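You operate a simulated robot arm through the tools that you are given. There is no shell and no other tool. Be economical: measure what you need, move in short steps, check, and stop when the job is done.

You are at the controls of a simulated two-armed robot. One attempt, no reset.

## Task
Put one of the orange radio modules from the island bench in the red tray. Take the blue stopper and leave it on the lead with the blue plug. Pick up the green ballast pack with one hand, pass it to the other hand and put it on the shelf under the battery bench. Put the radio module of the black case on the low stand. Put the packing card on the motor bench away on the packing bench. Put the black hub on the heat pad on the shelf under the motor bench. The order is free. Set down upright: green ballast pack, packing card.

Only the result counts: the job must be done as asked and must still hold three seconds after the hand-in. Knocking over, shifting, dropping, spilling or breaking anything else fails it. Lids that push on must go on centred and level and be pressed home; caps that screw on are set level and turned clockwise until they are tight.

## Robot
Two 7-joint arms with three-finger grippers on one trunk, on a base that drives. Base frame: it is fixed to the floor where the robot stands at the start and does not move with it; the origin is under the middle of the robot, x ahead of it, y to its left, z up; the surface under the hand at the start is at about z = 780. Units: mm, degrees, N and s.
The left shoulder is at the start at [50, 154, 979], the right one opposite. With the tool pointing down near the work surface each hand reaches from about 220 to 640 mm from the robot's upright axis, wherever it stands, measured 20 degrees to its own side. Places, roughly: black hub (5x5x3 cm) [-1400, -2300, 500]; blue stopper (6x6x5 cm) [900, -200, 800]; green ballast pack [500, -500, 750]; heat pad [-1500, -2250, 500]; lead with the blue plug [750, -750, 750]; low stand [1800, -2400, 600]; orange radio module [750, 500, 750]; packing bench [-5300, -2300, 800]; packing card [-1000, -2500, 1000]; radio module of the black case [1000, -2250, 750]; red tray (30x22x5 cm) [800, -400, 800]; shelf under the battery bench [700, 2800, 200]. Payload 2.69 kg a hand.
The tool frame of a hand sits at the grasp point between the pads (the TCP): z along the fingers, y along the line on which they close. The tips reach 29 mm beyond it. Largest opening 120 mm; the body of the gripper starts 78 mm behind the TCP.
Orientation is that of the tool frame in the base frame, as [roll, pitch, yaw] about the fixed x, y, z axes, in that order (R = Rz(yaw) Ry(pitch) Rx(roll)). With the fingers straight down and closing along the base's y, the tool's x points along the base's -x, its y along +y and its z along -z.

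## Interface
- The arms move only by the tool nudge_tool. It takes "left_commands", "right_commands" or both (then of equal length, played together; a hand with none holds still); each is a list of rows, each a list of 7 numbers: the turn, a rotation vector about the tool's x, y, z in degrees, then the shift along the tool's x, y, z in m, then the gripper command, from -1 (fully open) to 1 (shut), values between in proportion. In form: [[ax, ay, az, dx, dy, dz, claw], ...]. A call has 1 to 8 rows; each row is the pose to reach, as a shift and turn from the pose commanded when the call began, along the tool's axes at that moment. Rows are played at 5 a second. More than 50 mm and 8.6 degrees between two rows, or a gripper value outside its range, and nothing of the call is played. A pose out of reach is approached as far as the arm can. The call stops where the force on the tool passes 40 N (or 10 N more than at its start, if that is more) or the arm is blocked; 0.2 s more then pass. Each finger halts on what it meets, pressing with about 20 N; the grip force reading is that of the motor and also rises with nothing between the fingers. The clock runs only during rows and for 0.2 s after the last one: add rows that repeat a pose to give the fingers time. The reply holds the time, the measured pose of the TCP, the force on the tool along the base axes, the opening and the grip force, in the units named above and with some noise, with the torque about the TCP (base axes, N m) and any sound that the robot's microphone picked up.
- Cameras (640 x 400 px; columns grow to the right, rows downward): "scene" is now at [176.3, -35.6, 1158.6]; the picture's right is [-0.26, -0.96, 0.00], its down [-0.22, 0.06, -0.97] and it looks along [0.94, -0.26, -0.22] (base axes); focal length 214 px, centre (320, 200). "left" rides on the left gripper at [63, 0, -104] in its tool frame; the picture's right is [0.00, 1.00, 0.00], its down [-0.83, 0.00, -0.56] and it looks along [-0.56, 0.00, 0.83] (tool axes); focal length 275 px, centre (320, 200). "right" rides on the right gripper at [63, 0, -104] in its tool frame; the picture's right is [0.00, 1.00, 0.00], its down [-0.83, 0.00, -0.56] and it looks along [-0.56, 0.00, 0.83] (tool axes); focal length 275 px, centre (320, 200). There is no depth. A picture from a camera that has moved, and an enlarged one, comes with that camera's place and axes in the base frame and with its lens. The place of the scene camera against the robot may be out by one fixed shift of up to 18 mm in any direction.
- camera(camera): a new picture of that camera. It takes no simulated time.
- slide_trunk(by): slides the trunk up (or, below 0, down) by that many mm; the arms and the scene camera ride with it, the base frame stays. It gives what a move gives, with no picture.
- drive_base(legs): drives the robot by 1 to 6 legs, each [ahead, left, turn to the left] in mm, mm and degrees, along the robot's own axes; the way and the turn of a leg run together, so that a leg with both is an arc; at most 1500 mm and 180 degrees a leg. The arms and the cameras ride along, it lands a little off, and it stops where it bumps. It gives what a move gives.
- turn_head(pan, tilt): turns the head with the scene camera to pan (to the left, within 80 degrees either way) and tilt (down, from -29 to 69), counted from straight ahead of the robot. It gives what a move gives.
- inspect(camera, box): a new picture of the part [left, top, right, bottom] of that camera's present view, enlarged. It takes no simulated time.
- finish_job(): hands the job in; it is judged then, once.

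Work in short steps. Places have to be worked out from the pictures, the camera data and where the tool is seen: move nearer, look again, correct. Check each grasp and each placing, and mend what went wrong. You have 196 turns and 172 pictures in all, those below and enlarged ones among them. Open the grippers and draw the arms clear of the work before you hand the job in, unless the task says otherwise; then end with one line.

The tools are called after "Request:" by a JSON object that holds its "method" and its "body". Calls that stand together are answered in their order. nudge_tool: Moves the arms, as the interface text tells. Its arguments: {"type":"object","properties":{"left_commands":{"type":"array","items":{"type":"array","items":{"type":"number"}}},"right_commands":{"type":"array","items":{"type":"array","items":{"type":"number"}}}},"required":[]} The other tools are called the same way: slide_trunk (by) slides the trunk up or down; drive_base (legs) drives the base; turn_head (pan, tilt) turns the head that bears the scene camera; camera (camera) takes a picture; inspect (camera, box) takes an enlarged picture of a part of a camera's view; finish_job () hands the job in.

At the start:

```text
time: 0.0
left_tool_pos: [279.3, -34.0, 1105.8]
left_ee_rot: [-180.0, -0.1, 180.0]
left_contact_force: [1.0, 0.2, 0.1]
left_wrist_torque: [0.02, 0.01, 0.0]
left_gripper_width: 120.1
left_grip_force: 0.0
right_tool_pos: [394.8, -399.5, 1050.6]
right_ee_rot: [-179.9, 0.0, -179.9]
right_contact_force: [0.1, -0.7, -0.3]
right_wrist_torque: [0.05, 0.02, -0.01]
right_gripper_width: 120.1
right_grip_force: 0.1
trunk travel left (down, up): [-350.0, 88.0]
robot x, y, heading: [3.9, 1.6, -0.1]
head pan, tilt: [-15.3, 12.9]
```

scene: 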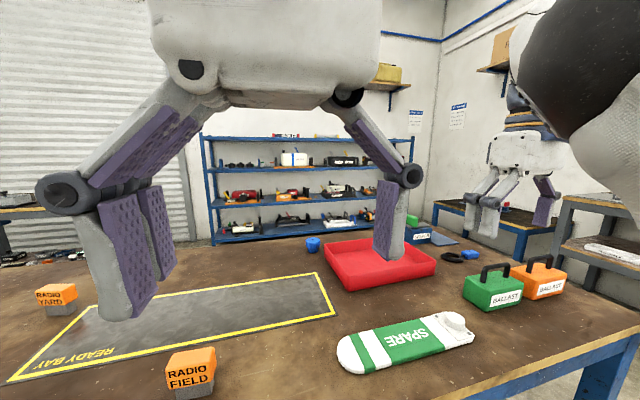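
right: 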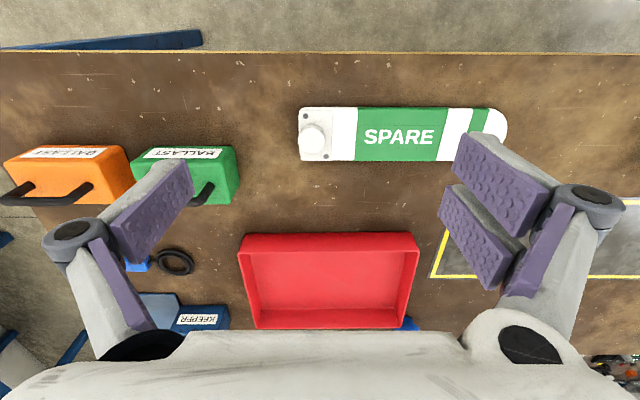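
left: 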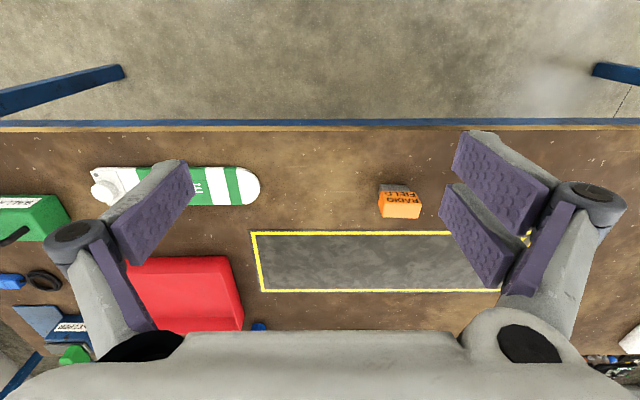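

The pictures show the island bench with two orange modules, the tray, stopper and ballast packs. I look closer at the parts of the island before moving.

Request:
{"method": "inspect", "body": {"camera": "scene", "box": [280, 200, 600, 400]}}

Request:
{"method": "inspect", "body": {"camera": "right", "box": [0, 120, 320, 340]}}

Request:
{"method": "inspect", "body": {"camera": "scene", "box": [0, 200, 240, 400]}}

```text
2.00 times, centred on (440, 300) of scene
camera zoom: at [176.3, -35.6, 1158.6], right [-0.26, -0.96, 0.0], down [-0.22, 0.06, -0.97], along [0.94, -0.26, -0.22], focal length 429 px, centre (80, 0)
```

zoom: 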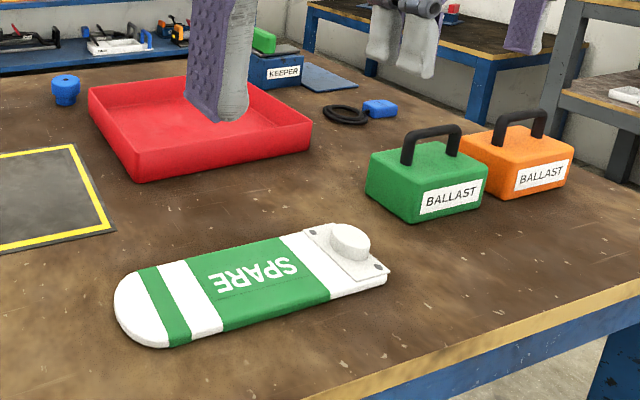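

```text
1.82 times, centred on (160, 230) of right
camera zoom: at [332.6, -399.7, 1154.1], right [0.0, 1.0, 0.0], down [0.83, 0.0, 0.56], along [0.56, 0.0, -0.83], focal length 500 px, centre (611, 146)
```

zoom: 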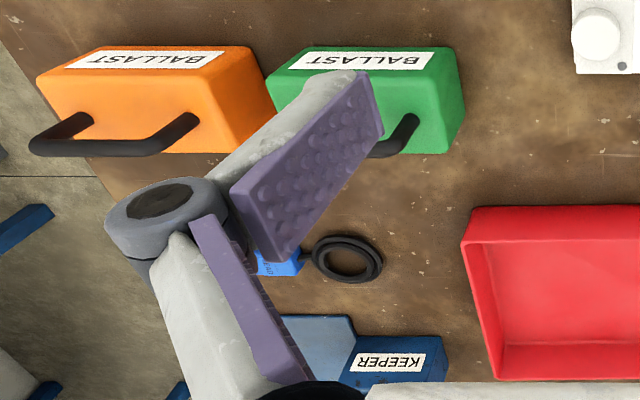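

```text
2.00 times, centred on (120, 300) of scene
camera zoom: at [176.3, -35.6, 1158.6], right [-0.26, -0.96, 0.0], down [-0.22, 0.06, -0.97], along [0.94, -0.26, -0.22], focal length 429 px, centre (720, 0)
```

zoom: 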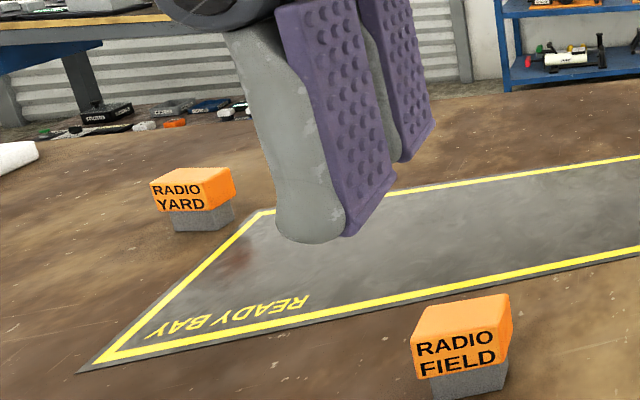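

I look straight down in front to judge how near the base can come to the bench, and survey left.

Request:
{"method": "turn_head", "body": {"pan": 0, "tilt": 69}}

Request:
{"method": "camera", "body": {"camera": "scene"}}

```text
time: 1.2
left_tool_pos: [280.3, -32.3, 1104.5]
left_ee_rot: [179.9, 0.1, -180.0]
left_contact_force: [41.5, 22.1, -18.1]
left_wrist_torque: [-2.81, 3.42, -2.35]
left_gripper_width: 120.1
left_grip_force: 0.0
right_tool_pos: [396.2, -399.4, 1050.4]
right_ee_rot: [-179.9, 0.1, -179.9]
right_contact_force: [-0.4, 0.7, 0.1]
right_wrist_torque: [0.04, -0.02, 0.0]
right_gripper_width: 120.0
right_grip_force: 0.0
trunk travel left (down, up): [-350.0, 88.0]
robot x, y, heading: [-2.3, -2.4, -0.1]
head pan, tilt: [0.0, 68.8]
```

```text
165 pictures are left
camera scene: at [178.9, -16.5, 1143.4], right [-0.06, -1.0, 0.0], down [-0.38, 0.02, -0.93], along [0.92, -0.06, -0.38], focal length 214 px, centre (320, 200)
```

scene: 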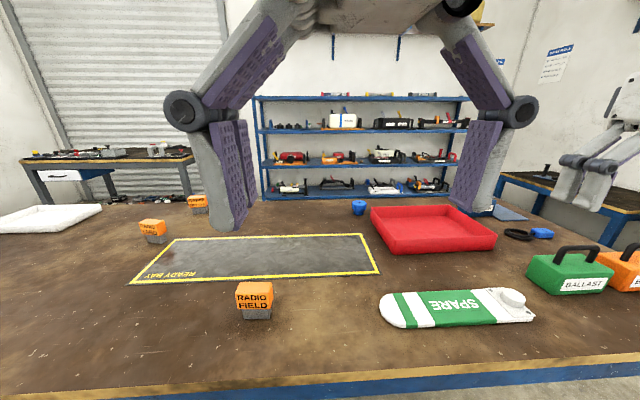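

The head is touching the left gripper, which stands too near it. I move the left hand ahead and to the left.

Request:
{"method": "nudge_tool", "body": {"left_commands": [[0, 0, 0, -0.035, 0.03, 0, -1], [0, 0, 0, -0.07, 0.06, 0, -1], [0, 0, 0, -0.105, 0.09, 0, -1], [0, 0, 0, -0.14, 0.12, 0, -1], [0, 0, 0, -0.15, 0.16, 0, -1], [0, 0, 0, -0.15, 0.2, 0, -1], [0, 0, 0, -0.15, 0.24, 0, -1], [0, 0, 0, -0.15, 0.28, 0, -1]]}}

Request:
{"method": "camera", "body": {"camera": "scene"}}

Request:
{"method": "camera", "body": {"camera": "left"}}

```text
time: 1.8
left_tool_pos: [335.4, 8.5, 1099.3]
left_ee_rot: [179.2, 0.6, -179.2]
left_contact_force: [41.1, -5.0, -33.0]
left_wrist_torque: [0.77, 1.91, 0.54]
left_gripper_width: 120.2
left_grip_force: 0.1
right_tool_pos: [396.8, -399.8, 1050.3]
right_ee_rot: [-180.0, 0.0, 179.9]
right_contact_force: [0.2, -0.3, -0.8]
right_wrist_torque: [0.04, 0.01, 0.01]
right_gripper_width: 120.1
right_grip_force: 0.1
trunk travel left (down, up): [-350.0, 88.0]
robot x, y, heading: [0.5, -2.4, 0.0]
head pan, tilt: [0.0, 68.8]
stopped in row 2 (left hand): the force on the tool passed its limit at 75 N (the readings are from after the stop); the commanded pose is now the measured one
```

```text
164 pictures are left
camera scene: at [170.0, -9.8, 1111.8], right [0.02, -1.0, 0.0], down [-0.68, -0.01, -0.74], along [0.74, 0.01, -0.68], focal length 214 px, centre (320, 200)
```

scene: 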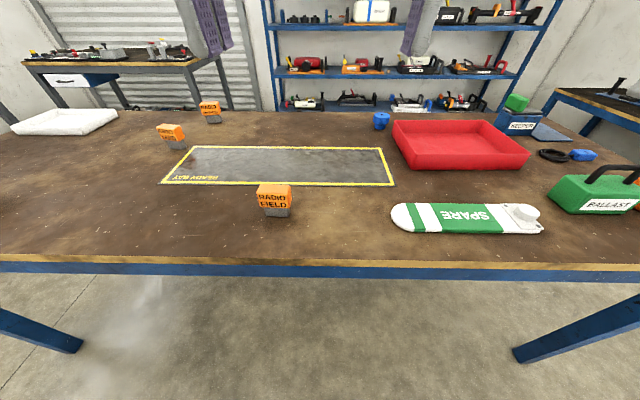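

```text
163 pictures are left
camera left: at [271.0, 6.1, 1203.2], right [-0.01, 1.0, 0.01], down [0.83, 0.0, 0.56], along [0.56, 0.01, -0.83], focal length 275 px, centre (320, 200)
```

left: 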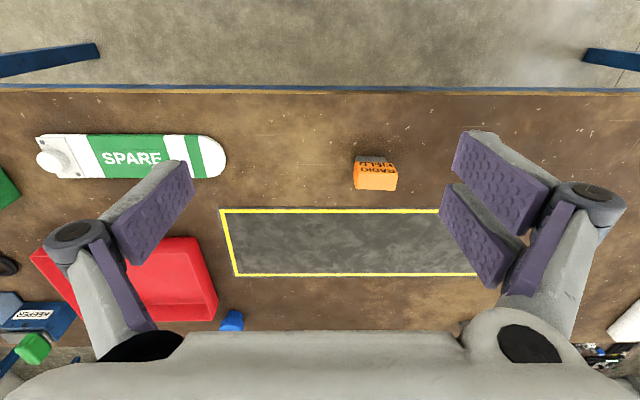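

The island bench is open below, so the base may go partly under it. I continue moving the left hand clear of the head.

Request:
{"method": "nudge_tool", "body": {"left_commands": [[0, 0, 0, -0.04, 0, 0, -1], [0, 0, 0, -0.07, 0.03, 0, -1], [0, 0, 0, -0.09, 0.07, 0, -1], [0, 0, 0, -0.09, 0.11, 0, -1], [0, 0, 0, -0.09, 0.15, 0, -1], [0, 0, 0, -0.09, 0.18, 0, -1], [0, 0, 0, -0.09, 0.18, 0, -1]]}}

Request:
{"method": "camera", "body": {"camera": "scene"}}

```text
time: 3.4
left_tool_pos: [421.0, 190.3, 1104.7]
left_ee_rot: [179.5, 0.4, -179.7]
left_contact_force: [0.2, -0.2, 0.2]
left_wrist_torque: [0.01, -0.02, -0.03]
left_gripper_width: 120.0
left_grip_force: 0.1
right_tool_pos: [396.6, -399.7, 1050.8]
right_ee_rot: [180.0, 0.0, 179.9]
right_contact_force: [-0.1, 0.3, -0.8]
right_wrist_torque: [0.02, -0.01, -0.04]
right_gripper_width: 120.0
right_grip_force: 0.0
trunk travel left (down, up): [-350.0, 88.0]
robot x, y, heading: [1.1, 0.3, 0.2]
head pan, tilt: [0.0, 68.8]
```

```text
162 pictures are left
camera scene: at [142.2, -11.1, 1079.5], right [0.0, -1.0, 0.0], down [-0.93, 0.0, -0.36], along [0.36, 0.0, -0.93], focal length 214 px, centre (320, 200)
```

scene: 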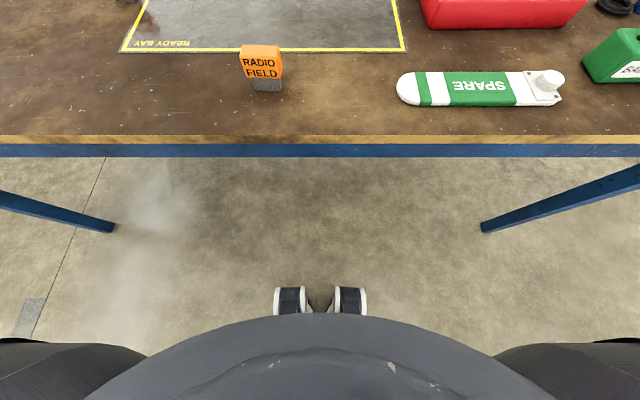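

Wheels and chest stand near x≈120–130, so the robot can come some 200 mm nearer. The FIELD module is in reach now; I bring the left hand above it for a look.

Request:
{"method": "nudge_tool", "body": {"left_commands": [[0, 0, 0, -0.02, -0.03, 0.02, -1], [0, 0, 0, -0.04, -0.05, 0.05, -1], [0, 0, 0, -0.06, -0.07, 0.08, -1], [0, 0, 0, -0.069, -0.085, 0.12, -1], [0, 0, 0, -0.069, -0.085, 0.15, -1], [0, 0, 0, -0.069, -0.085, 0.15, -1]]}}

Request:
{"method": "camera", "body": {"camera": "left"}}

Request:
{"method": "camera", "body": {"camera": "scene"}}

```text
time: 4.8
left_tool_pos: [492.3, 105.8, 955.3]
left_ee_rot: [179.4, 0.5, -179.6]
left_contact_force: [0.2, -0.2, -0.4]
left_wrist_torque: [0.05, -0.01, -0.03]
left_gripper_width: 120.0
left_grip_force: 0.1
right_tool_pos: [396.7, -401.3, 1050.3]
right_ee_rot: [180.0, 0.0, 179.9]
right_contact_force: [-0.1, 0.2, 0.6]
right_wrist_torque: [0.0, 0.0, -0.01]
right_gripper_width: 120.0
right_grip_force: 0.0
trunk travel left (down, up): [-350.0, 88.0]
robot x, y, heading: [-1.8, 1.1, -0.2]
head pan, tilt: [0.0, 68.8]
```

```text
161 pictures are left
camera left: at [428.0, 104.8, 1058.9], right [0.0, 1.0, 0.01], down [0.83, 0.0, 0.56], along [0.56, 0.01, -0.83], focal length 275 px, centre (320, 200)
```

left: 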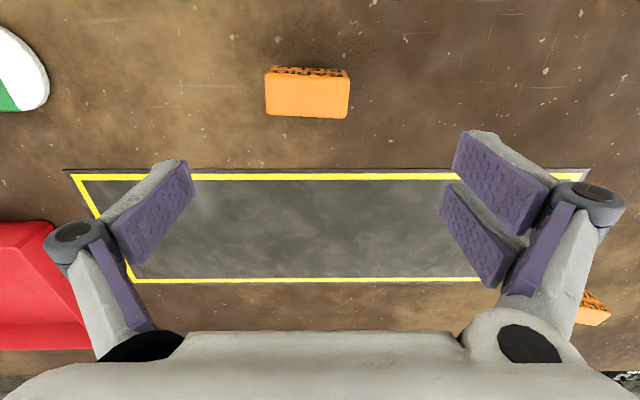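

```text
160 pictures are left
camera scene: at [142.2, -10.9, 1079.5], right [0.0, -1.0, 0.0], down [-0.93, 0.0, -0.36], along [0.36, 0.0, -0.93], focal length 214 px, centre (320, 200)
```

scene: 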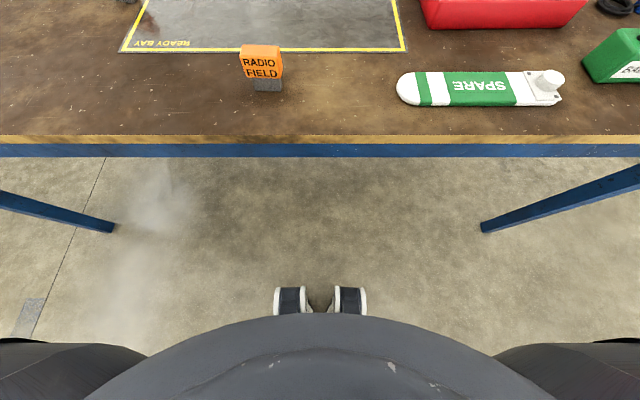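

FIELD's top is about 66 × 30 mm, centred near [482, 95]. I go down over it with fingers astride in y.

Request:
{"method": "nudge_tool", "body": {"left_commands": [[0, 0, 0, 0.009, -0.01, 0.0, -1], [0, 0, 0, 0.009, -0.01, 0.045, -1], [0, 0, 0, 0.009, -0.01, 0.09, -1], [0, 0, 0, 0.009, -0.01, 0.115, -1], [0, 0, 0, 0.009, -0.01, 0.135, -1], [0, 0, 0, 0.009, -0.01, 0.135, -1]]}}

Request:
{"method": "camera", "body": {"camera": "left"}}

Request:
{"method": "camera", "body": {"camera": "scene"}}

```text
time: 6.2
left_tool_pos: [484.8, 95.4, 820.2]
left_ee_rot: [179.6, 0.5, -179.6]
left_contact_force: [-0.1, -0.7, -0.3]
left_wrist_torque: [0.0, -0.01, 0.01]
left_gripper_width: 120.1
left_grip_force: 0.0
right_tool_pos: [395.9, -399.1, 1050.6]
right_ee_rot: [180.0, 0.0, -180.0]
right_contact_force: [-0.5, 0.5, -0.4]
right_wrist_torque: [-0.01, 0.0, 0.02]
right_gripper_width: 119.9
right_grip_force: 0.1
trunk travel left (down, up): [-350.0, 88.0]
robot x, y, heading: [-0.3, -1.0, 0.1]
head pan, tilt: [0.0, 68.8]
```

```text
159 pictures are left
camera left: at [419.9, 94.9, 923.3], right [0.0, 1.0, 0.01], down [0.83, 0.0, 0.56], along [0.56, 0.01, -0.83], focal length 275 px, centre (320, 200)
```

left: 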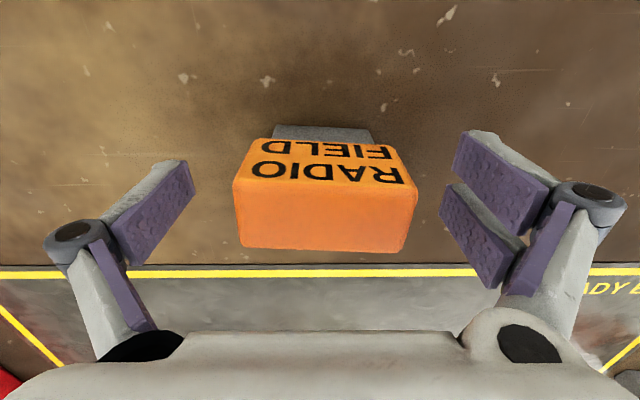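

```text
158 pictures are left
camera scene: at [142.1, -10.8, 1079.5], right [0.0, -1.0, 0.0], down [-0.93, 0.0, -0.36], along [0.36, 0.0, -0.93], focal length 214 px, centre (320, 200)
```

scene: 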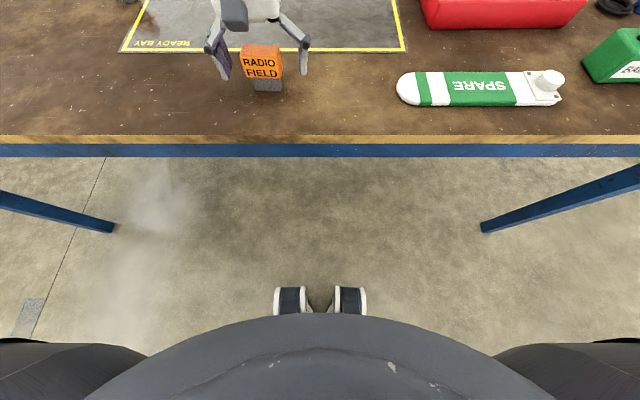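

The module sits between the fingers (top at z≈837, centre x≈487). I close.

Request:
{"method": "nudge_tool", "body": {"left_commands": [[0, 0, 0, 0, 0.001, 0, 0], [0, 0, 0, 0, 0.001, 0, 0.5], [0, 0, 0, 0, 0.001, 0, 1], [0, 0, 0, 0, 0.001, 0, 1]]}}

```text
time: 7.2
left_tool_pos: [484.6, 97.4, 820.5]
left_ee_rot: [179.4, 0.5, -179.6]
left_contact_force: [0.7, 0.5, 1.6]
left_wrist_torque: [-0.07, -0.05, 0.05]
left_gripper_width: 60.5
left_grip_force: 19.8
right_tool_pos: [395.7, -398.7, 1051.6]
right_ee_rot: [180.0, 0.0, -180.0]
right_contact_force: [-0.6, -0.2, 0.2]
right_wrist_torque: [-0.03, 0.01, 0.01]
right_gripper_width: 120.0
right_grip_force: 0.1
trunk travel left (down, up): [-350.0, 88.0]
robot x, y, heading: [-2.1, -1.4, -0.0]
head pan, tilt: [0.0, 68.8]
```

Gripped at 60 mm width. I lift and then drive the robot right and ahead, up to the tray.

Request:
{"method": "nudge_tool", "body": {"left_commands": [[0, 0, 0, 0, 0, -0.04, 1], [0, 0, 0, 0, 0, -0.08, 1], [0, 0, 0, 0, 0, -0.12, 1], [0, 0, 0, 0, 0, -0.16, 1], [0, 0, 0, 0, 0, -0.16, 1]]}}

Request:
{"method": "drive_base", "body": {"legs": [[0, -460, 0], [120, 0, 0]]}}

Request:
{"method": "camera", "body": {"camera": "scene"}}

Request:
{"method": "camera", "body": {"camera": "left"}}

```text
time: 8.4
left_tool_pos: [484.6, 96.5, 980.9]
left_ee_rot: [179.6, 0.4, -179.7]
left_contact_force: [-0.1, 0.6, -1.0]
left_wrist_torque: [0.01, 0.01, 0.0]
left_gripper_width: 60.7
left_grip_force: 19.9
right_tool_pos: [396.3, -399.6, 1050.0]
right_ee_rot: [179.9, -0.1, -179.9]
right_contact_force: [-0.5, 0.6, -0.3]
right_wrist_torque: [-0.01, -0.02, 0.02]
right_gripper_width: 119.9
right_grip_force: 0.1
trunk travel left (down, up): [-350.0, 88.0]
robot x, y, heading: [1.8, 3.4, 0.0]
head pan, tilt: [0.0, 68.8]
```

```text
time: 13.3
left_tool_pos: [602.9, -369.4, 978.9]
left_ee_rot: [179.6, 0.4, -179.8]
left_contact_force: [0.7, 0.3, -0.9]
left_wrist_torque: [-0.01, 0.04, 0.0]
left_gripper_width: 60.5
left_grip_force: 20.0
right_tool_pos: [514.0, -864.2, 1049.4]
right_ee_rot: [179.9, 0.0, 179.9]
right_contact_force: [0.6, -0.1, -0.6]
right_wrist_torque: [0.02, 0.04, 0.0]
right_gripper_width: 120.0
right_grip_force: 0.0
trunk travel left (down, up): [-350.0, 88.0]
robot x, y, heading: [115.2, -464.6, -0.4]
head pan, tilt: [0.0, 68.8]
```

```text
157 pictures are left
camera scene: at [261.7, -474.9, 1079.4], right [0.0, -1.0, 0.0], down [-0.93, 0.0, -0.36], along [0.36, 0.0, -0.93], focal length 214 px, centre (320, 200)
```

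scene: 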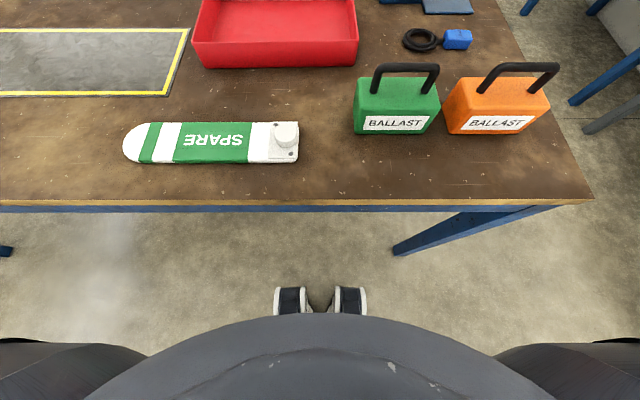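

```text
156 pictures are left
camera left: at [538.5, -370.2, 1082.7], right [0.0, 1.0, 0.01], down [0.83, 0.0, 0.56], along [0.56, 0.01, -0.83], focal length 275 px, centre (320, 200)
```

left: 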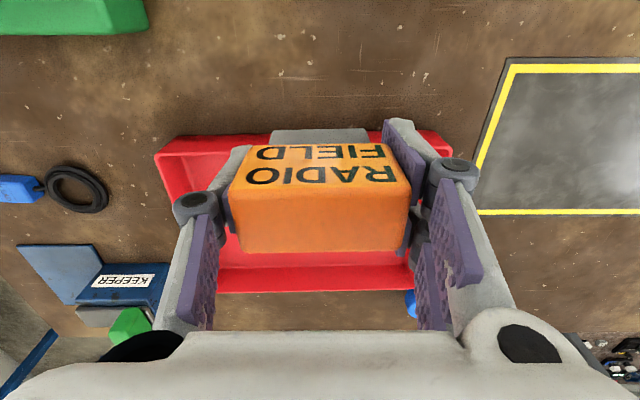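

Tray spans x≈638–867, y≈-527…-245. I carry the module to [722, -385] and lower it toward the tray floor.

Request:
{"method": "nudge_tool", "body": {"left_commands": [[0, 0, 0, -0.04, -0.005, 0, 1], [0, 0, 0, -0.08, -0.01, 0, 1], [0, 0, 0, -0.12, -0.016, 0.02, 1], [0, 0, 0, -0.12, -0.016, 0.06, 1], [0, 0, 0, -0.12, -0.016, 0.1, 1], [0, 0, 0, -0.12, -0.016, 0.13, 1], [0, 0, 0, -0.12, -0.016, 0.145, 1], [0, 0, 0, -0.12, -0.016, 0.15, 1]]}}

Request:
{"method": "camera", "body": {"camera": "left"}}

```text
time: 15.1
left_tool_pos: [711.5, -382.1, 834.2]
left_ee_rot: [179.5, 0.5, -179.7]
left_contact_force: [-1.4, 0.2, -1.6]
left_wrist_torque: [0.03, 0.01, -0.01]
left_gripper_width: 60.8
left_grip_force: 19.6
left hand out of reach, approached as far as the arm can: row 2, 3, 4, 5, 6, 7, 8
right_tool_pos: [513.3, -863.9, 1050.1]
right_ee_rot: [-180.0, 0.0, 179.9]
right_contact_force: [-0.7, -1.1, -0.4]
right_wrist_torque: [0.01, -0.02, -0.01]
right_gripper_width: 120.0
right_grip_force: 0.0
trunk travel left (down, up): [-350.0, 88.0]
robot x, y, heading: [118.9, -462.5, -0.1]
head pan, tilt: [0.0, 68.8]
```

```text
155 pictures are left
camera left: at [646.8, -383.1, 938.6], right [0.0, 1.0, 0.01], down [0.83, 0.0, 0.56], along [0.56, 0.01, -0.83], focal length 275 px, centre (320, 200)
```

left: 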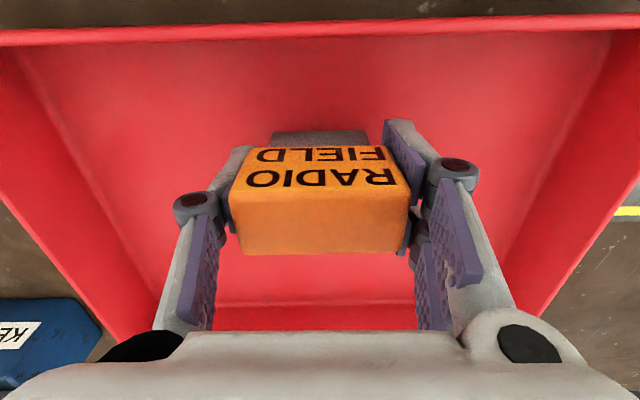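

The module hangs inside the tray, a little above the floor. I lower a few mm until contact, then release.

Request:
{"method": "nudge_tool", "body": {"left_commands": [[0, 0, 0, 0.003, 0, 0.003, 1], [0, 0, 0, 0.003, 0, 0.006, 1], [0, 0, 0, 0.003, 0, 0.008, 1]]}}

```text
time: 15.9
left_tool_pos: [707.4, -382.6, 827.0]
left_ee_rot: [179.6, 0.4, -179.8]
left_contact_force: [-0.2, 0.6, -1.4]
left_wrist_torque: [0.01, -0.01, -0.01]
left_gripper_width: 60.8
left_grip_force: 20.4
right_tool_pos: [512.8, -863.3, 1050.3]
right_ee_rot: [179.9, 0.0, 180.0]
right_contact_force: [-0.1, 0.0, 0.4]
right_wrist_torque: [0.01, 0.01, -0.02]
right_gripper_width: 119.8
right_grip_force: 0.1
trunk travel left (down, up): [-350.0, 88.0]
robot x, y, heading: [119.6, -467.0, -0.0]
head pan, tilt: [0.0, 68.8]
```

Not yet in contact; a few mm more.

Request:
{"method": "nudge_tool", "body": {"left_commands": [[0, 0, 0, 0, 0, 0.002, 1], [0, 0, 0, 0, 0, 0.004, 1], [0, 0, 0, 0, 0, 0.005, 1]]}}

```text
time: 16.7
left_tool_pos: [708.7, -382.7, 823.3]
left_ee_rot: [179.5, 0.7, -179.7]
left_contact_force: [0.6, 1.3, 13.0]
left_wrist_torque: [0.04, 0.06, 0.01]
left_gripper_width: 60.5
left_grip_force: 20.0
right_tool_pos: [512.4, -863.9, 1051.6]
right_ee_rot: [180.0, 0.0, 179.9]
right_contact_force: [0.6, 0.5, -0.3]
right_wrist_torque: [-0.02, -0.01, -0.01]
right_gripper_width: 120.1
right_grip_force: 0.1
trunk travel left (down, up): [-350.0, 88.0]
robot x, y, heading: [120.3, -463.1, -0.4]
head pan, tilt: [0.0, 68.8]
```

Contact at z=823 (13 N up). I open and lift away.

Request:
{"method": "nudge_tool", "body": {"left_commands": [[0, 0, 0, 0, 0, 0, 0.6], [0, 0, 0, 0, 0, 0, -0.2], [0, 0, 0, 0, 0, 0, -0.8], [0, 0, 0, 0.003, 0, -0.04, -1], [0, 0, 0, 0.006, 0, -0.09, -1], [0, 0, 0, 0.01, 0, -0.14, -1], [0, 0, 0, 0.01, 0, -0.17, -1]]}}

Request:
{"method": "camera", "body": {"camera": "left"}}

Request:
{"method": "turn_head", "body": {"pan": -20, "tilt": 35}}

Request:
{"method": "camera", "body": {"camera": "scene"}}

```text
refused: row 6 steps farther than a row can; nothing moved
```

```text
154 pictures are left
camera left: at [643.2, -383.6, 927.1], right [0.0, 1.0, 0.01], down [0.82, 0.0, 0.57], along [0.57, 0.01, -0.82], focal length 275 px, centre (320, 200)
```

left: 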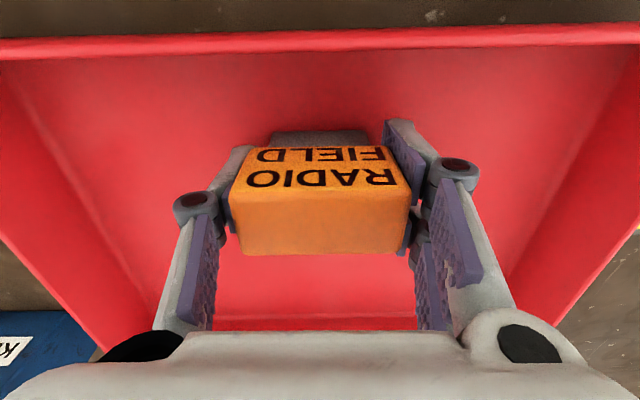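

```text
time: 17.7
left_tool_pos: [706.5, -383.1, 822.4]
left_ee_rot: [179.5, 0.6, -179.7]
left_contact_force: [3.1, 3.5, 14.4]
left_wrist_torque: [0.08, -0.13, 0.02]
left_gripper_width: 60.8
left_grip_force: 20.0
right_tool_pos: [512.2, -864.1, 1050.6]
right_ee_rot: [180.0, 0.1, 179.9]
right_contact_force: [0.6, -0.3, 1.3]
right_wrist_torque: [-0.01, 0.0, -0.02]
right_gripper_width: 120.2
right_grip_force: 0.0
trunk travel left (down, up): [-350.0, 88.0]
robot x, y, heading: [120.3, -466.4, -0.4]
head pan, tilt: [-20.0, 35.0]
```

```text
153 pictures are left
camera scene: at [286.9, -504.8, 1123.3], right [-0.34, -0.94, 0.0], down [-0.54, 0.2, -0.82], along [0.77, -0.28, -0.57], focal length 214 px, centre (320, 200)
```

scene: 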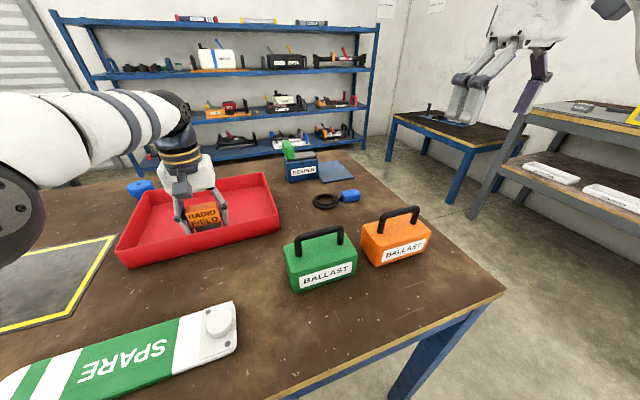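

The lift row was too long; I redo it with smaller steps.

Request:
{"method": "nudge_tool", "body": {"left_commands": [[0, 0, 0, 0, 0, 0, 0.6], [0, 0, 0, 0, 0, 0, -0.2], [0, 0, 0, 0, 0, 0, -0.8], [0, 0, 0, 0.003, 0, -0.04, -1], [0, 0, 0, 0.006, 0, -0.085, -1], [0, 0, 0, 0.01, 0, -0.13, -1], [0, 0, 0, 0.01, 0, -0.17, -1]]}}

Request:
{"method": "camera", "body": {"camera": "left"}}

```text
time: 19.3
left_tool_pos: [667.4, -377.9, 979.4]
left_ee_rot: [179.5, 0.6, -179.8]
left_contact_force: [-1.3, 0.4, -0.6]
left_wrist_torque: [0.01, -0.01, 0.03]
left_gripper_width: 120.0
left_grip_force: 0.1
left hand out of reach, approached as far as the arm can: row 5, 6, 7
right_tool_pos: [512.1, -864.5, 1050.8]
right_ee_rot: [-180.0, 0.0, 179.9]
right_contact_force: [-0.4, 0.7, -0.4]
right_wrist_torque: [0.01, -0.01, -0.01]
right_gripper_width: 119.9
right_grip_force: 0.0
trunk travel left (down, up): [-350.0, 88.0]
robot x, y, heading: [117.5, -462.7, -0.2]
head pan, tilt: [-20.0, 35.0]
```

```text
152 pictures are left
camera left: at [604.9, -378.6, 1084.0], right [0.0, 1.0, 0.01], down [0.83, -0.01, 0.56], along [0.56, 0.01, -0.83], focal length 275 px, centre (320, 200)
```

left: 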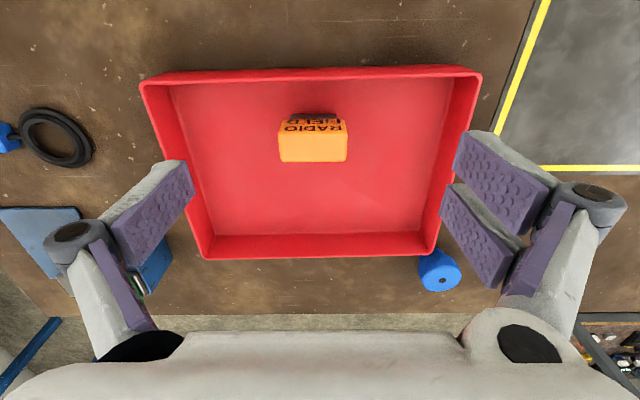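

The module stands in the tray. Next the green ballast: its handle top works out at about [537, -593, 872], running along y. I swing the right hand over it turned 90° (closing along x) and draw the left hand aside.

Request:
{"method": "nudge_tool", "body": {"left_commands": [[0, 0, 0, 0.03, 0.03, 0, -1], [0, 0, 0, 0.06, 0.06, 0, -1], [0, 0, 0, 0.09, 0.09, 0, -1], [0, 0, 0, 0.12, 0.12, 0, -1], [0, 0, 0, 0.15, 0.15, 0, -1], [0, 0, 0, 0.15, 0.18, 0, -1], [0, 0, 0, 0.15, 0.2, 0, -1], [0, 0, 0, 0.15, 0.2, 0, -1]], "right_commands": [[0, 0, 8, 0, 0.035, 0, -1], [0, 0, 16, 0, 0.07, 0, -1], [0, 0, 24, 0, 0.105, 0, -1], [0, 0, 32, 0, 0.14, 0, -1], [0, 0, 40, -0.01, 0.175, 0, -1], [0, 0, 48, -0.02, 0.21, 0, -1], [0, 0, 56, -0.025, 0.245, 0, -1], [0, 0, 64, -0.025, 0.271, 0, -1]]}}

Request:
{"method": "nudge_tool", "body": {"right_commands": [[0, 0, 8, 0, 0, 0, -1], [0, 0, 16, 0, 0, 0, -1], [0, 0, 24, 0, 0, 0, -1], [0, 0, 26, 0, 0, 0, -1]]}}

Request:
{"method": "camera", "body": {"camera": "right"}}

Request:
{"method": "camera", "body": {"camera": "scene"}}

```text
time: 21.1
left_tool_pos: [518.8, -176.7, 979.7]
left_ee_rot: [179.4, 0.5, -179.8]
left_contact_force: [-0.5, 0.1, 0.1]
left_wrist_torque: [-0.03, 0.05, 0.03]
left_gripper_width: 120.2
left_grip_force: 0.0
right_tool_pos: [596.5, -597.6, 1074.0]
right_ee_rot: [180.0, 0.1, 115.9]
right_contact_force: [0.4, -0.1, 0.0]
right_wrist_torque: [-0.02, 0.01, 0.03]
right_gripper_width: 120.0
right_grip_force: 0.0
right hand out of reach, approached as far as the arm can: row 3, 4, 5, 6, 7, 8
trunk travel left (down, up): [-350.0, 88.0]
robot x, y, heading: [118.2, -461.8, -0.1]
head pan, tilt: [-20.0, 35.0]
```

```text
time: 22.1
left_tool_pos: [520.2, -176.4, 979.5]
left_ee_rot: [179.5, 0.5, -179.8]
left_contact_force: [0.0, -0.2, -0.1]
left_wrist_torque: [-0.02, 0.01, 0.0]
left_gripper_width: 120.1
left_grip_force: 0.0
right_tool_pos: [595.2, -596.7, 1073.1]
right_ee_rot: [179.9, 0.0, 89.8]
right_contact_force: [0.4, 0.6, 0.2]
right_wrist_torque: [-0.01, -0.01, 0.0]
right_gripper_width: 120.1
right_grip_force: 0.1
trunk travel left (down, up): [-350.0, 88.0]
robot x, y, heading: [116.9, -467.5, -0.3]
head pan, tilt: [-20.0, 35.0]
```

```text
151 pictures are left
camera right: at [596.5, -533.7, 1177.4], right [1.0, 0.0, 0.0], down [0.0, -0.83, 0.56], along [0.0, -0.56, -0.83], focal length 275 px, centre (320, 200)
```

right: 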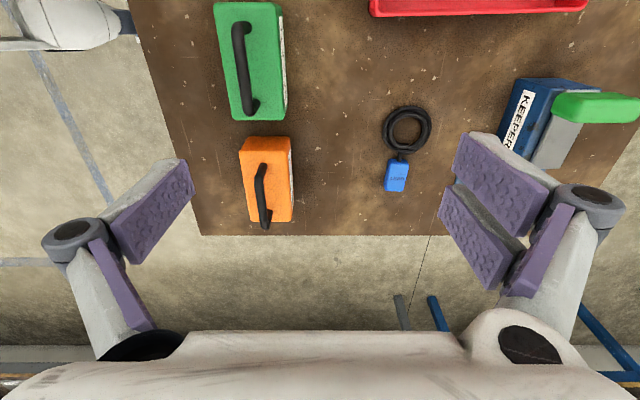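

```text
150 pictures are left
camera scene: at [289.9, -503.0, 1127.7], right [-0.32, -0.95, 0.0], down [-0.5, 0.17, -0.85], along [0.8, -0.27, -0.53], focal length 214 px, centre (320, 200)
```

scene: 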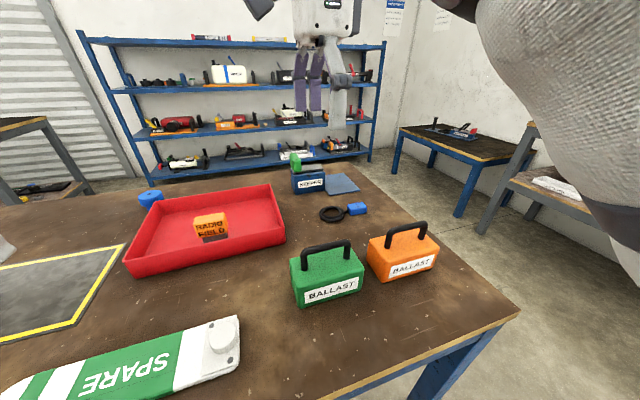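

Handle lies at about x=518, y=-582 (length ≈84, y -624…-540) judging by the wrist camera. I go down first and check where the hand actually goes.

Request:
{"method": "nudge_tool", "body": {"right_commands": [[0, 0, 0, 0, 0, 0.04, -1], [0, 0, 0, 0, 0, 0.08, -1], [0, 0, 0, 0, 0, 0.08, -1]]}}

```text
time: 22.9
left_tool_pos: [518.4, -177.1, 980.6]
left_ee_rot: [179.5, 0.5, -179.8]
left_contact_force: [0.0, 0.1, 0.2]
left_wrist_torque: [0.03, 0.02, -0.01]
left_gripper_width: 119.8
left_grip_force: 0.0
right_tool_pos: [617.1, -598.2, 996.7]
right_ee_rot: [-180.0, 0.0, 89.9]
right_contact_force: [-1.0, 1.1, 0.1]
right_wrist_torque: [0.0, 0.02, 0.01]
right_gripper_width: 120.0
right_grip_force: 0.0
right hand out of reach, approached as far as the arm can: row 1, 2, 3
trunk travel left (down, up): [-350.0, 88.0]
robot x, y, heading: [118.0, -463.3, -0.1]
head pan, tilt: [-20.0, 35.0]
```

With this wrist turn the arm can't come nearer in; I shift the base back and left so the pack is farther out to the right.

Request:
{"method": "drive_base", "body": {"legs": [[-110, 90, 0]]}}

Request:
{"method": "nudge_tool", "body": {"right_commands": [[0, 0, 0, -0.03, 0, 0, -1], [0, 0, 0, -0.06, 0, 0, -1], [0, 0, 0, -0.075, 0.01, 0, -1], [0, 0, 0, -0.075, 0.01, 0, -1]]}}

Request:
{"method": "camera", "body": {"camera": "right"}}

```text
time: 24.2
left_tool_pos: [409.5, -88.8, 979.8]
left_ee_rot: [179.5, 0.6, -179.9]
left_contact_force: [-0.2, -0.6, -0.4]
left_wrist_torque: [0.0, -0.01, 0.0]
left_gripper_width: 119.7
left_grip_force: 0.1
right_tool_pos: [508.4, -508.9, 996.6]
right_ee_rot: [180.0, 0.0, 89.8]
right_contact_force: [0.4, -0.4, 0.8]
right_wrist_torque: [-0.05, -0.03, 0.01]
right_gripper_width: 119.7
right_grip_force: 0.2
trunk travel left (down, up): [-350.0, 88.0]
robot x, y, heading: [8.0, -376.7, -0.3]
head pan, tilt: [-20.0, 35.0]
```

```text
time: 25.2
left_tool_pos: [408.7, -87.4, 979.6]
left_ee_rot: [179.5, 0.6, -179.7]
left_contact_force: [-0.1, -0.2, 0.0]
left_wrist_torque: [-0.02, -0.02, -0.01]
left_gripper_width: 120.1
left_grip_force: 0.1
right_tool_pos: [515.9, -584.8, 996.4]
right_ee_rot: [180.0, -0.1, 89.9]
right_contact_force: [0.4, -0.4, -0.3]
right_wrist_torque: [-0.04, -0.02, -0.02]
right_gripper_width: 120.0
right_grip_force: 0.1
trunk travel left (down, up): [-350.0, 88.0]
robot x, y, heading: [8.5, -374.3, 0.1]
head pan, tilt: [-20.0, 35.0]
```

```text
149 pictures are left
camera right: at [516.6, -521.4, 1100.5], right [1.0, 0.0, 0.0], down [0.0, -0.83, 0.56], along [0.0, -0.56, -0.83], focal length 275 px, centre (320, 200)
```

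right: 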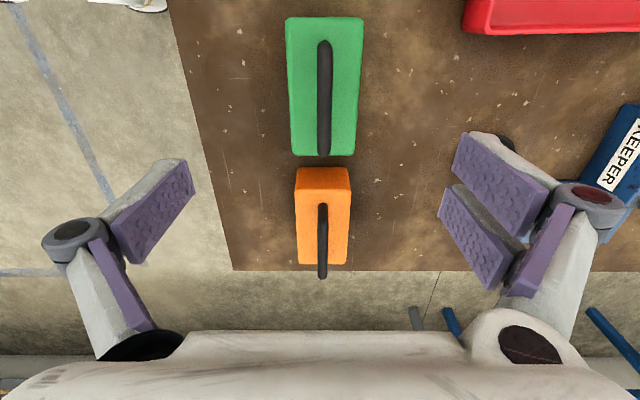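

Handle is at x≈520, y≈-583, well centred under the hand. I go down to TCP z≈874 and close on the handle.

Request:
{"method": "nudge_tool", "body": {"right_commands": [[0, 0, 0, 0, 0.004, 0.04, -1], [0, 0, 0, 0, 0.004, 0.08, -1], [0, 0, 0, 0, 0.004, 0.11, -1], [0, 0, 0, 0, 0.004, 0.122, -1], [0, 0, 0, 0, 0.004, 0.122, 0], [0, 0, 0, 0, 0.004, 0.122, 0.7], [0, 0, 0, 0, 0.004, 0.122, 1], [0, 0, 0, 0, 0.004, 0.122, 1]]}}

Request:
{"method": "camera", "body": {"camera": "right"}}

```text
time: 27.1
left_tool_pos: [410.6, -88.2, 979.4]
left_ee_rot: [179.4, 0.5, -179.7]
left_contact_force: [0.5, 0.5, -0.9]
left_wrist_torque: [0.05, 0.02, 0.01]
left_gripper_width: 119.9
left_grip_force: 0.0
right_tool_pos: [522.2, -584.5, 875.2]
right_ee_rot: [-179.9, 0.1, 89.9]
right_contact_force: [-1.9, 0.7, 0.5]
right_wrist_torque: [-0.09, 0.03, 0.01]
right_gripper_width: 10.6
right_grip_force: 19.7
trunk travel left (down, up): [-350.0, 88.0]
robot x, y, heading: [10.8, -374.3, 0.1]
head pan, tilt: [-20.0, 35.0]
```

```text
148 pictures are left
camera right: at [521.0, -521.3, 978.7], right [1.0, 0.0, 0.0], down [0.0, -0.83, 0.56], along [0.0, -0.56, -0.83], focal length 275 px, centre (320, 200)
```

right: 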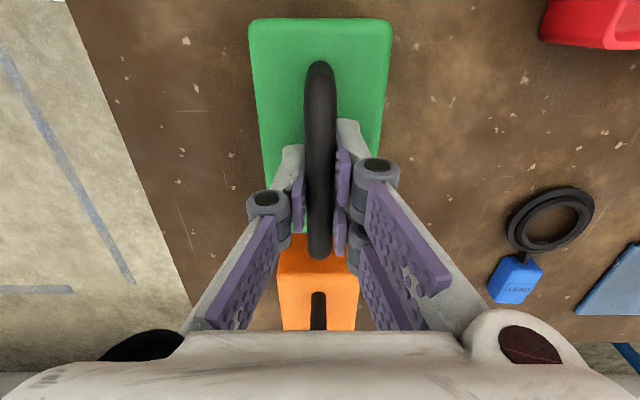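

The handle bar is gripped (10.6 mm). I lift slowly and check the weight and the hold.

Request:
{"method": "nudge_tool", "body": {"right_commands": [[0, 0, 0, 0, 0, -0.01, 1], [0, 0, 0, 0, 0, -0.03, 1], [0, 0, 0, 0, 0, -0.06, 1], [0, 0, 0, 0, 0, -0.09, 1], [0, 0, 0, 0, 0, -0.12, 1], [0, 0, 0, 0, 0, -0.15, 1], [0, 0, 0, 0, 0, -0.15, 1]]}}

Request:
{"method": "camera", "body": {"camera": "right"}}

Request:
{"method": "camera", "body": {"camera": "scene"}}

```text
time: 28.6
left_tool_pos: [409.8, -88.9, 979.7]
left_ee_rot: [179.5, 0.3, -179.8]
left_contact_force: [-0.3, -0.2, -0.4]
left_wrist_torque: [0.02, 0.02, 0.01]
left_gripper_width: 119.8
left_grip_force: 0.1
right_tool_pos: [522.7, -583.5, 1024.9]
right_ee_rot: [-179.8, 0.1, 89.8]
right_contact_force: [1.4, -0.5, -7.3]
right_wrist_torque: [0.02, -0.01, 0.01]
right_gripper_width: 10.3
right_grip_force: 20.5
trunk travel left (down, up): [-350.0, 88.0]
robot x, y, heading: [11.3, -370.7, -0.2]
head pan, tilt: [-20.0, 35.0]
```

```text
147 pictures are left
camera right: at [522.6, -521.6, 1129.0], right [1.0, 0.0, 0.0], down [0.0, -0.83, 0.56], along [0.0, -0.56, -0.83], focal length 275 px, centre (320, 200)
```

right: 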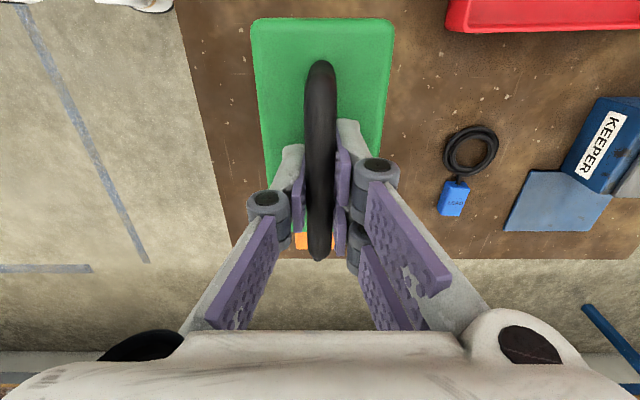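

```text
146 pictures are left
camera scene: at [179.2, -416.0, 1123.1], right [-0.34, -0.94, 0.0], down [-0.54, 0.2, -0.82], along [0.77, -0.28, -0.57], focal length 214 px, centre (320, 200)
```

scene: 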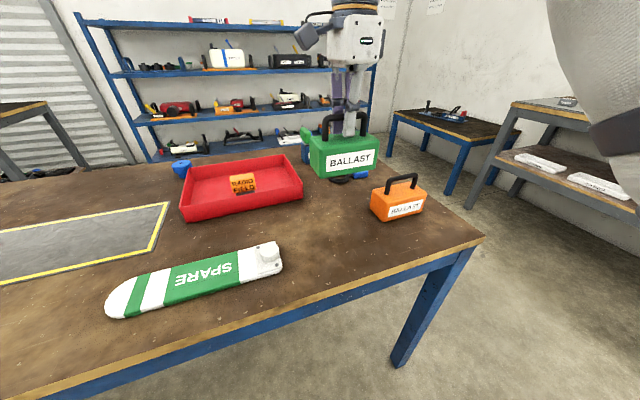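

Pack held (≈0.7 kg). I back away from the bench and look left toward the battery bench for the route.

Request:
{"method": "drive_base", "body": {"legs": [[-450, 0, 0]]}}

Request:
{"method": "turn_head", "body": {"pan": 75, "tilt": 15}}

Request:
{"method": "camera", "body": {"camera": "scene"}}

Request:
{"method": "turn_head", "body": {"pan": 30, "tilt": 15}}

Request:
{"method": "camera", "body": {"camera": "scene"}}

```text
time: 31.4
left_tool_pos: [-41.5, -87.5, 979.7]
left_ee_rot: [179.5, 0.3, -179.6]
left_contact_force: [-0.2, 0.0, 0.4]
left_wrist_torque: [-0.03, -0.03, 0.01]
left_gripper_width: 119.9
left_grip_force: 0.1
right_tool_pos: [71.8, -583.8, 1025.2]
right_ee_rot: [-179.9, 0.0, 90.0]
right_contact_force: [-0.9, 0.3, -7.2]
right_wrist_torque: [-0.01, -0.02, 0.0]
right_gripper_width: 10.4
right_grip_force: 19.6
trunk travel left (down, up): [-350.0, 88.0]
robot x, y, heading: [-440.9, -371.7, -0.0]
head pan, tilt: [-20.0, 35.0]
```

```text
time: 33.1
left_tool_pos: [-39.7, -87.1, 979.1]
left_ee_rot: [179.6, 0.5, -179.7]
left_contact_force: [-0.2, -0.4, 0.2]
left_wrist_torque: [-0.01, 0.01, -0.04]
left_gripper_width: 120.0
left_grip_force: 0.0
right_tool_pos: [71.1, -584.7, 1025.2]
right_ee_rot: [-179.8, 0.1, 89.9]
right_contact_force: [0.1, 0.5, -7.7]
right_wrist_torque: [-0.01, 0.02, -0.03]
right_gripper_width: 10.4
right_grip_force: 20.3
trunk travel left (down, up): [-350.0, 88.0]
robot x, y, heading: [-438.9, -372.2, 0.0]
head pan, tilt: [75.0, 15.0]
```

```text
145 pictures are left
camera scene: at [-329.9, -294.8, 1155.1], right [0.97, -0.26, 0.0], down [-0.07, -0.25, -0.97], along [0.25, 0.93, -0.26], focal length 214 px, centre (320, 200)
```

scene: 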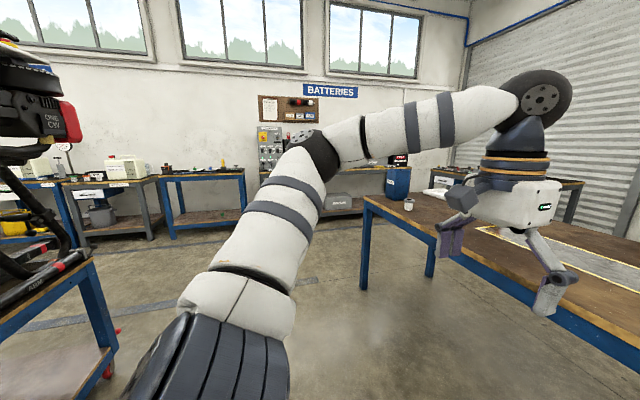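

```text
time: 34.2
left_tool_pos: [-40.2, -87.1, 980.5]
left_ee_rot: [179.5, 0.4, -179.7]
left_contact_force: [0.2, -0.1, 0.4]
left_wrist_torque: [-0.01, -0.03, 0.02]
left_gripper_width: 119.9
left_grip_force: 0.0
right_tool_pos: [71.7, -583.6, 1024.8]
right_ee_rot: [-179.8, 0.0, 90.1]
right_contact_force: [0.1, 0.5, -8.9]
right_wrist_torque: [-0.02, 0.01, -0.01]
right_gripper_width: 10.3
right_grip_force: 20.2
trunk travel left (down, up): [-350.0, 88.0]
robot x, y, heading: [-436.2, -375.0, 0.0]
head pan, tilt: [30.0, 15.0]
```

```text
144 pictures are left
camera scene: at [-273.3, -338.3, 1155.1], right [0.5, -0.87, 0.0], down [-0.22, -0.13, -0.97], along [0.84, 0.48, -0.26], focal length 214 px, centre (320, 200)
```

scene: 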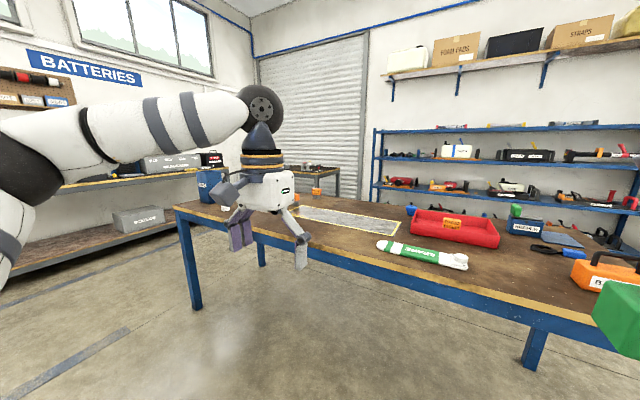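

Floor on the left is open; the batteries bench with a lower shelf is at y≈2800+. I drive left past the island's end and turn to face it.

Request:
{"method": "drive_base", "body": {"legs": [[0, 1100, 0], [0, 1000, 0], [0, 0, 90], [0, -900, 0]]}}

Request:
{"method": "turn_head", "body": {"pan": 0, "tilt": 25}}

Request:
{"method": "camera", "body": {"camera": "scene"}}

```text
time: 61.2
left_tool_pos: [189.7, 2117.7, 979.3]
left_ee_rot: [179.4, 0.4, -90.2]
left_contact_force: [0.0, -0.1, 0.2]
left_wrist_torque: [-0.01, -0.01, 0.0]
left_gripper_width: 119.8
left_grip_force: 0.0
right_tool_pos: [688.3, 2227.1, 1024.9]
right_ee_rot: [-179.8, 0.0, 179.5]
right_contact_force: [1.7, 0.4, -7.3]
right_wrist_torque: [-0.02, -0.02, 0.04]
right_gripper_width: 10.1
right_grip_force: 19.8
trunk travel left (down, up): [-350.0, 88.0]
robot x, y, heading: [471.0, 1714.8, 89.2]
head pan, tilt: [30.0, 15.0]
```

```text
time: 62.1
left_tool_pos: [190.9, 2117.2, 978.9]
left_ee_rot: [179.5, 0.4, -90.2]
left_contact_force: [0.1, 0.1, -0.3]
left_wrist_torque: [-0.04, -0.02, -0.01]
left_gripper_width: 120.1
left_grip_force: 0.0
right_tool_pos: [687.5, 2225.5, 1024.2]
right_ee_rot: [-179.8, 0.1, 179.5]
right_contact_force: [1.0, -0.7, -7.6]
right_wrist_torque: [-0.02, -0.01, -0.02]
right_gripper_width: 10.2
right_grip_force: 19.6
trunk travel left (down, up): [-350.0, 88.0]
robot x, y, heading: [472.4, 1709.7, 89.5]
head pan, tilt: [0.0, 25.0]
```

```text
143 pictures are left
camera scene: at [484.7, 1874.0, 1138.9], right [1.0, -0.01, 0.0], down [0.0, -0.42, -0.91], along [0.01, 0.91, -0.42], focal length 214 px, centre (320, 200)
```

scene: 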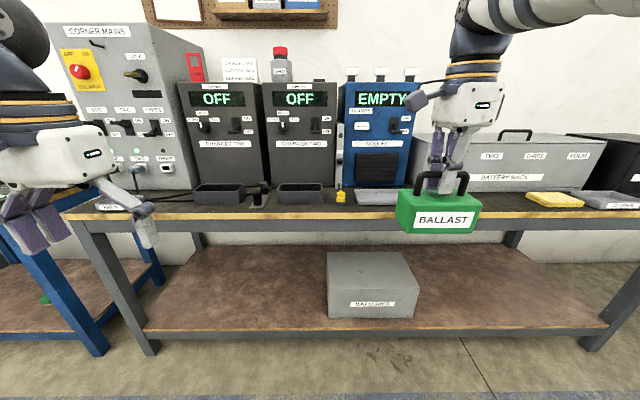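

The battery bench is 2.53 m ahead-edge, with free shelf (z≈170–180) left of the grey box. I prepare the hand-over in the free space here: right hand turns the pack 45°, left hand pitches up to point forward.

Request:
{"method": "nudge_tool", "body": {"left_commands": [[0, -7.5, 0, -0.01, 0, 0, -1], [0, -15, 0, -0.02, 0, 0, -1], [0, -22.5, 0, -0.03, 0, 0, -1], [0, -30, 0, -0.04, 0, 0, -1], [0, -37.5, 0, -0.05, 0, 0, -1], [0, -45, 0, -0.06, 0, 0, -1], [0, -52.5, 0, -0.06, 0, 0, -1], [0, -60, 0, -0.06, 0, 0, -1]], "right_commands": [[0, 0, -6, 0.01, 0, 0, 1], [0, 0, -12, 0.025, 0, 0, 1], [0, 0, -18, 0.04, 0, 0, 1], [0, 0, -24, 0.055, -0.005, 0, 1], [0, 0, -30, 0.07, -0.01, 0, 1], [0, 0, -36, 0.085, -0.014, 0, 1], [0, 0, -42, 0.1, -0.014, 0, 1], [0, 0, -45, 0.116, -0.014, 0, 1]]}}

Request:
{"method": "camera", "body": {"camera": "scene"}}

```text
time: 63.9
left_tool_pos: [191.5, 2178.1, 979.8]
left_ee_rot: [179.0, 60.5, -91.1]
left_contact_force: [-0.1, -1.0, 0.6]
left_wrist_torque: [0.02, -0.03, -0.03]
left_gripper_width: 120.2
left_grip_force: 0.0
right_tool_pos: [572.3, 2213.4, 1024.5]
right_ee_rot: [-179.8, 0.0, -135.4]
right_contact_force: [-0.2, -1.1, -7.1]
right_wrist_torque: [-0.03, -0.01, -0.01]
right_gripper_width: 10.6
right_grip_force: 20.2
trunk travel left (down, up): [-350.0, 88.0]
robot x, y, heading: [476.7, 1716.2, 89.4]
head pan, tilt: [0.0, 25.0]
```

```text
142 pictures are left
camera scene: at [484.3, 1873.9, 1138.9], right [1.0, -0.01, 0.0], down [0.0, -0.42, -0.91], along [0.01, 0.91, -0.42], focal length 214 px, centre (320, 200)
```

scene: 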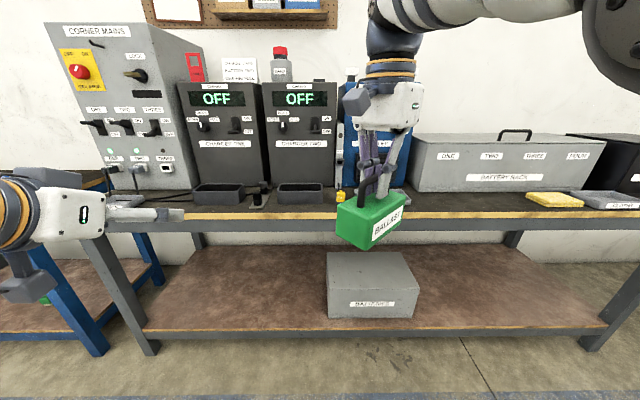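

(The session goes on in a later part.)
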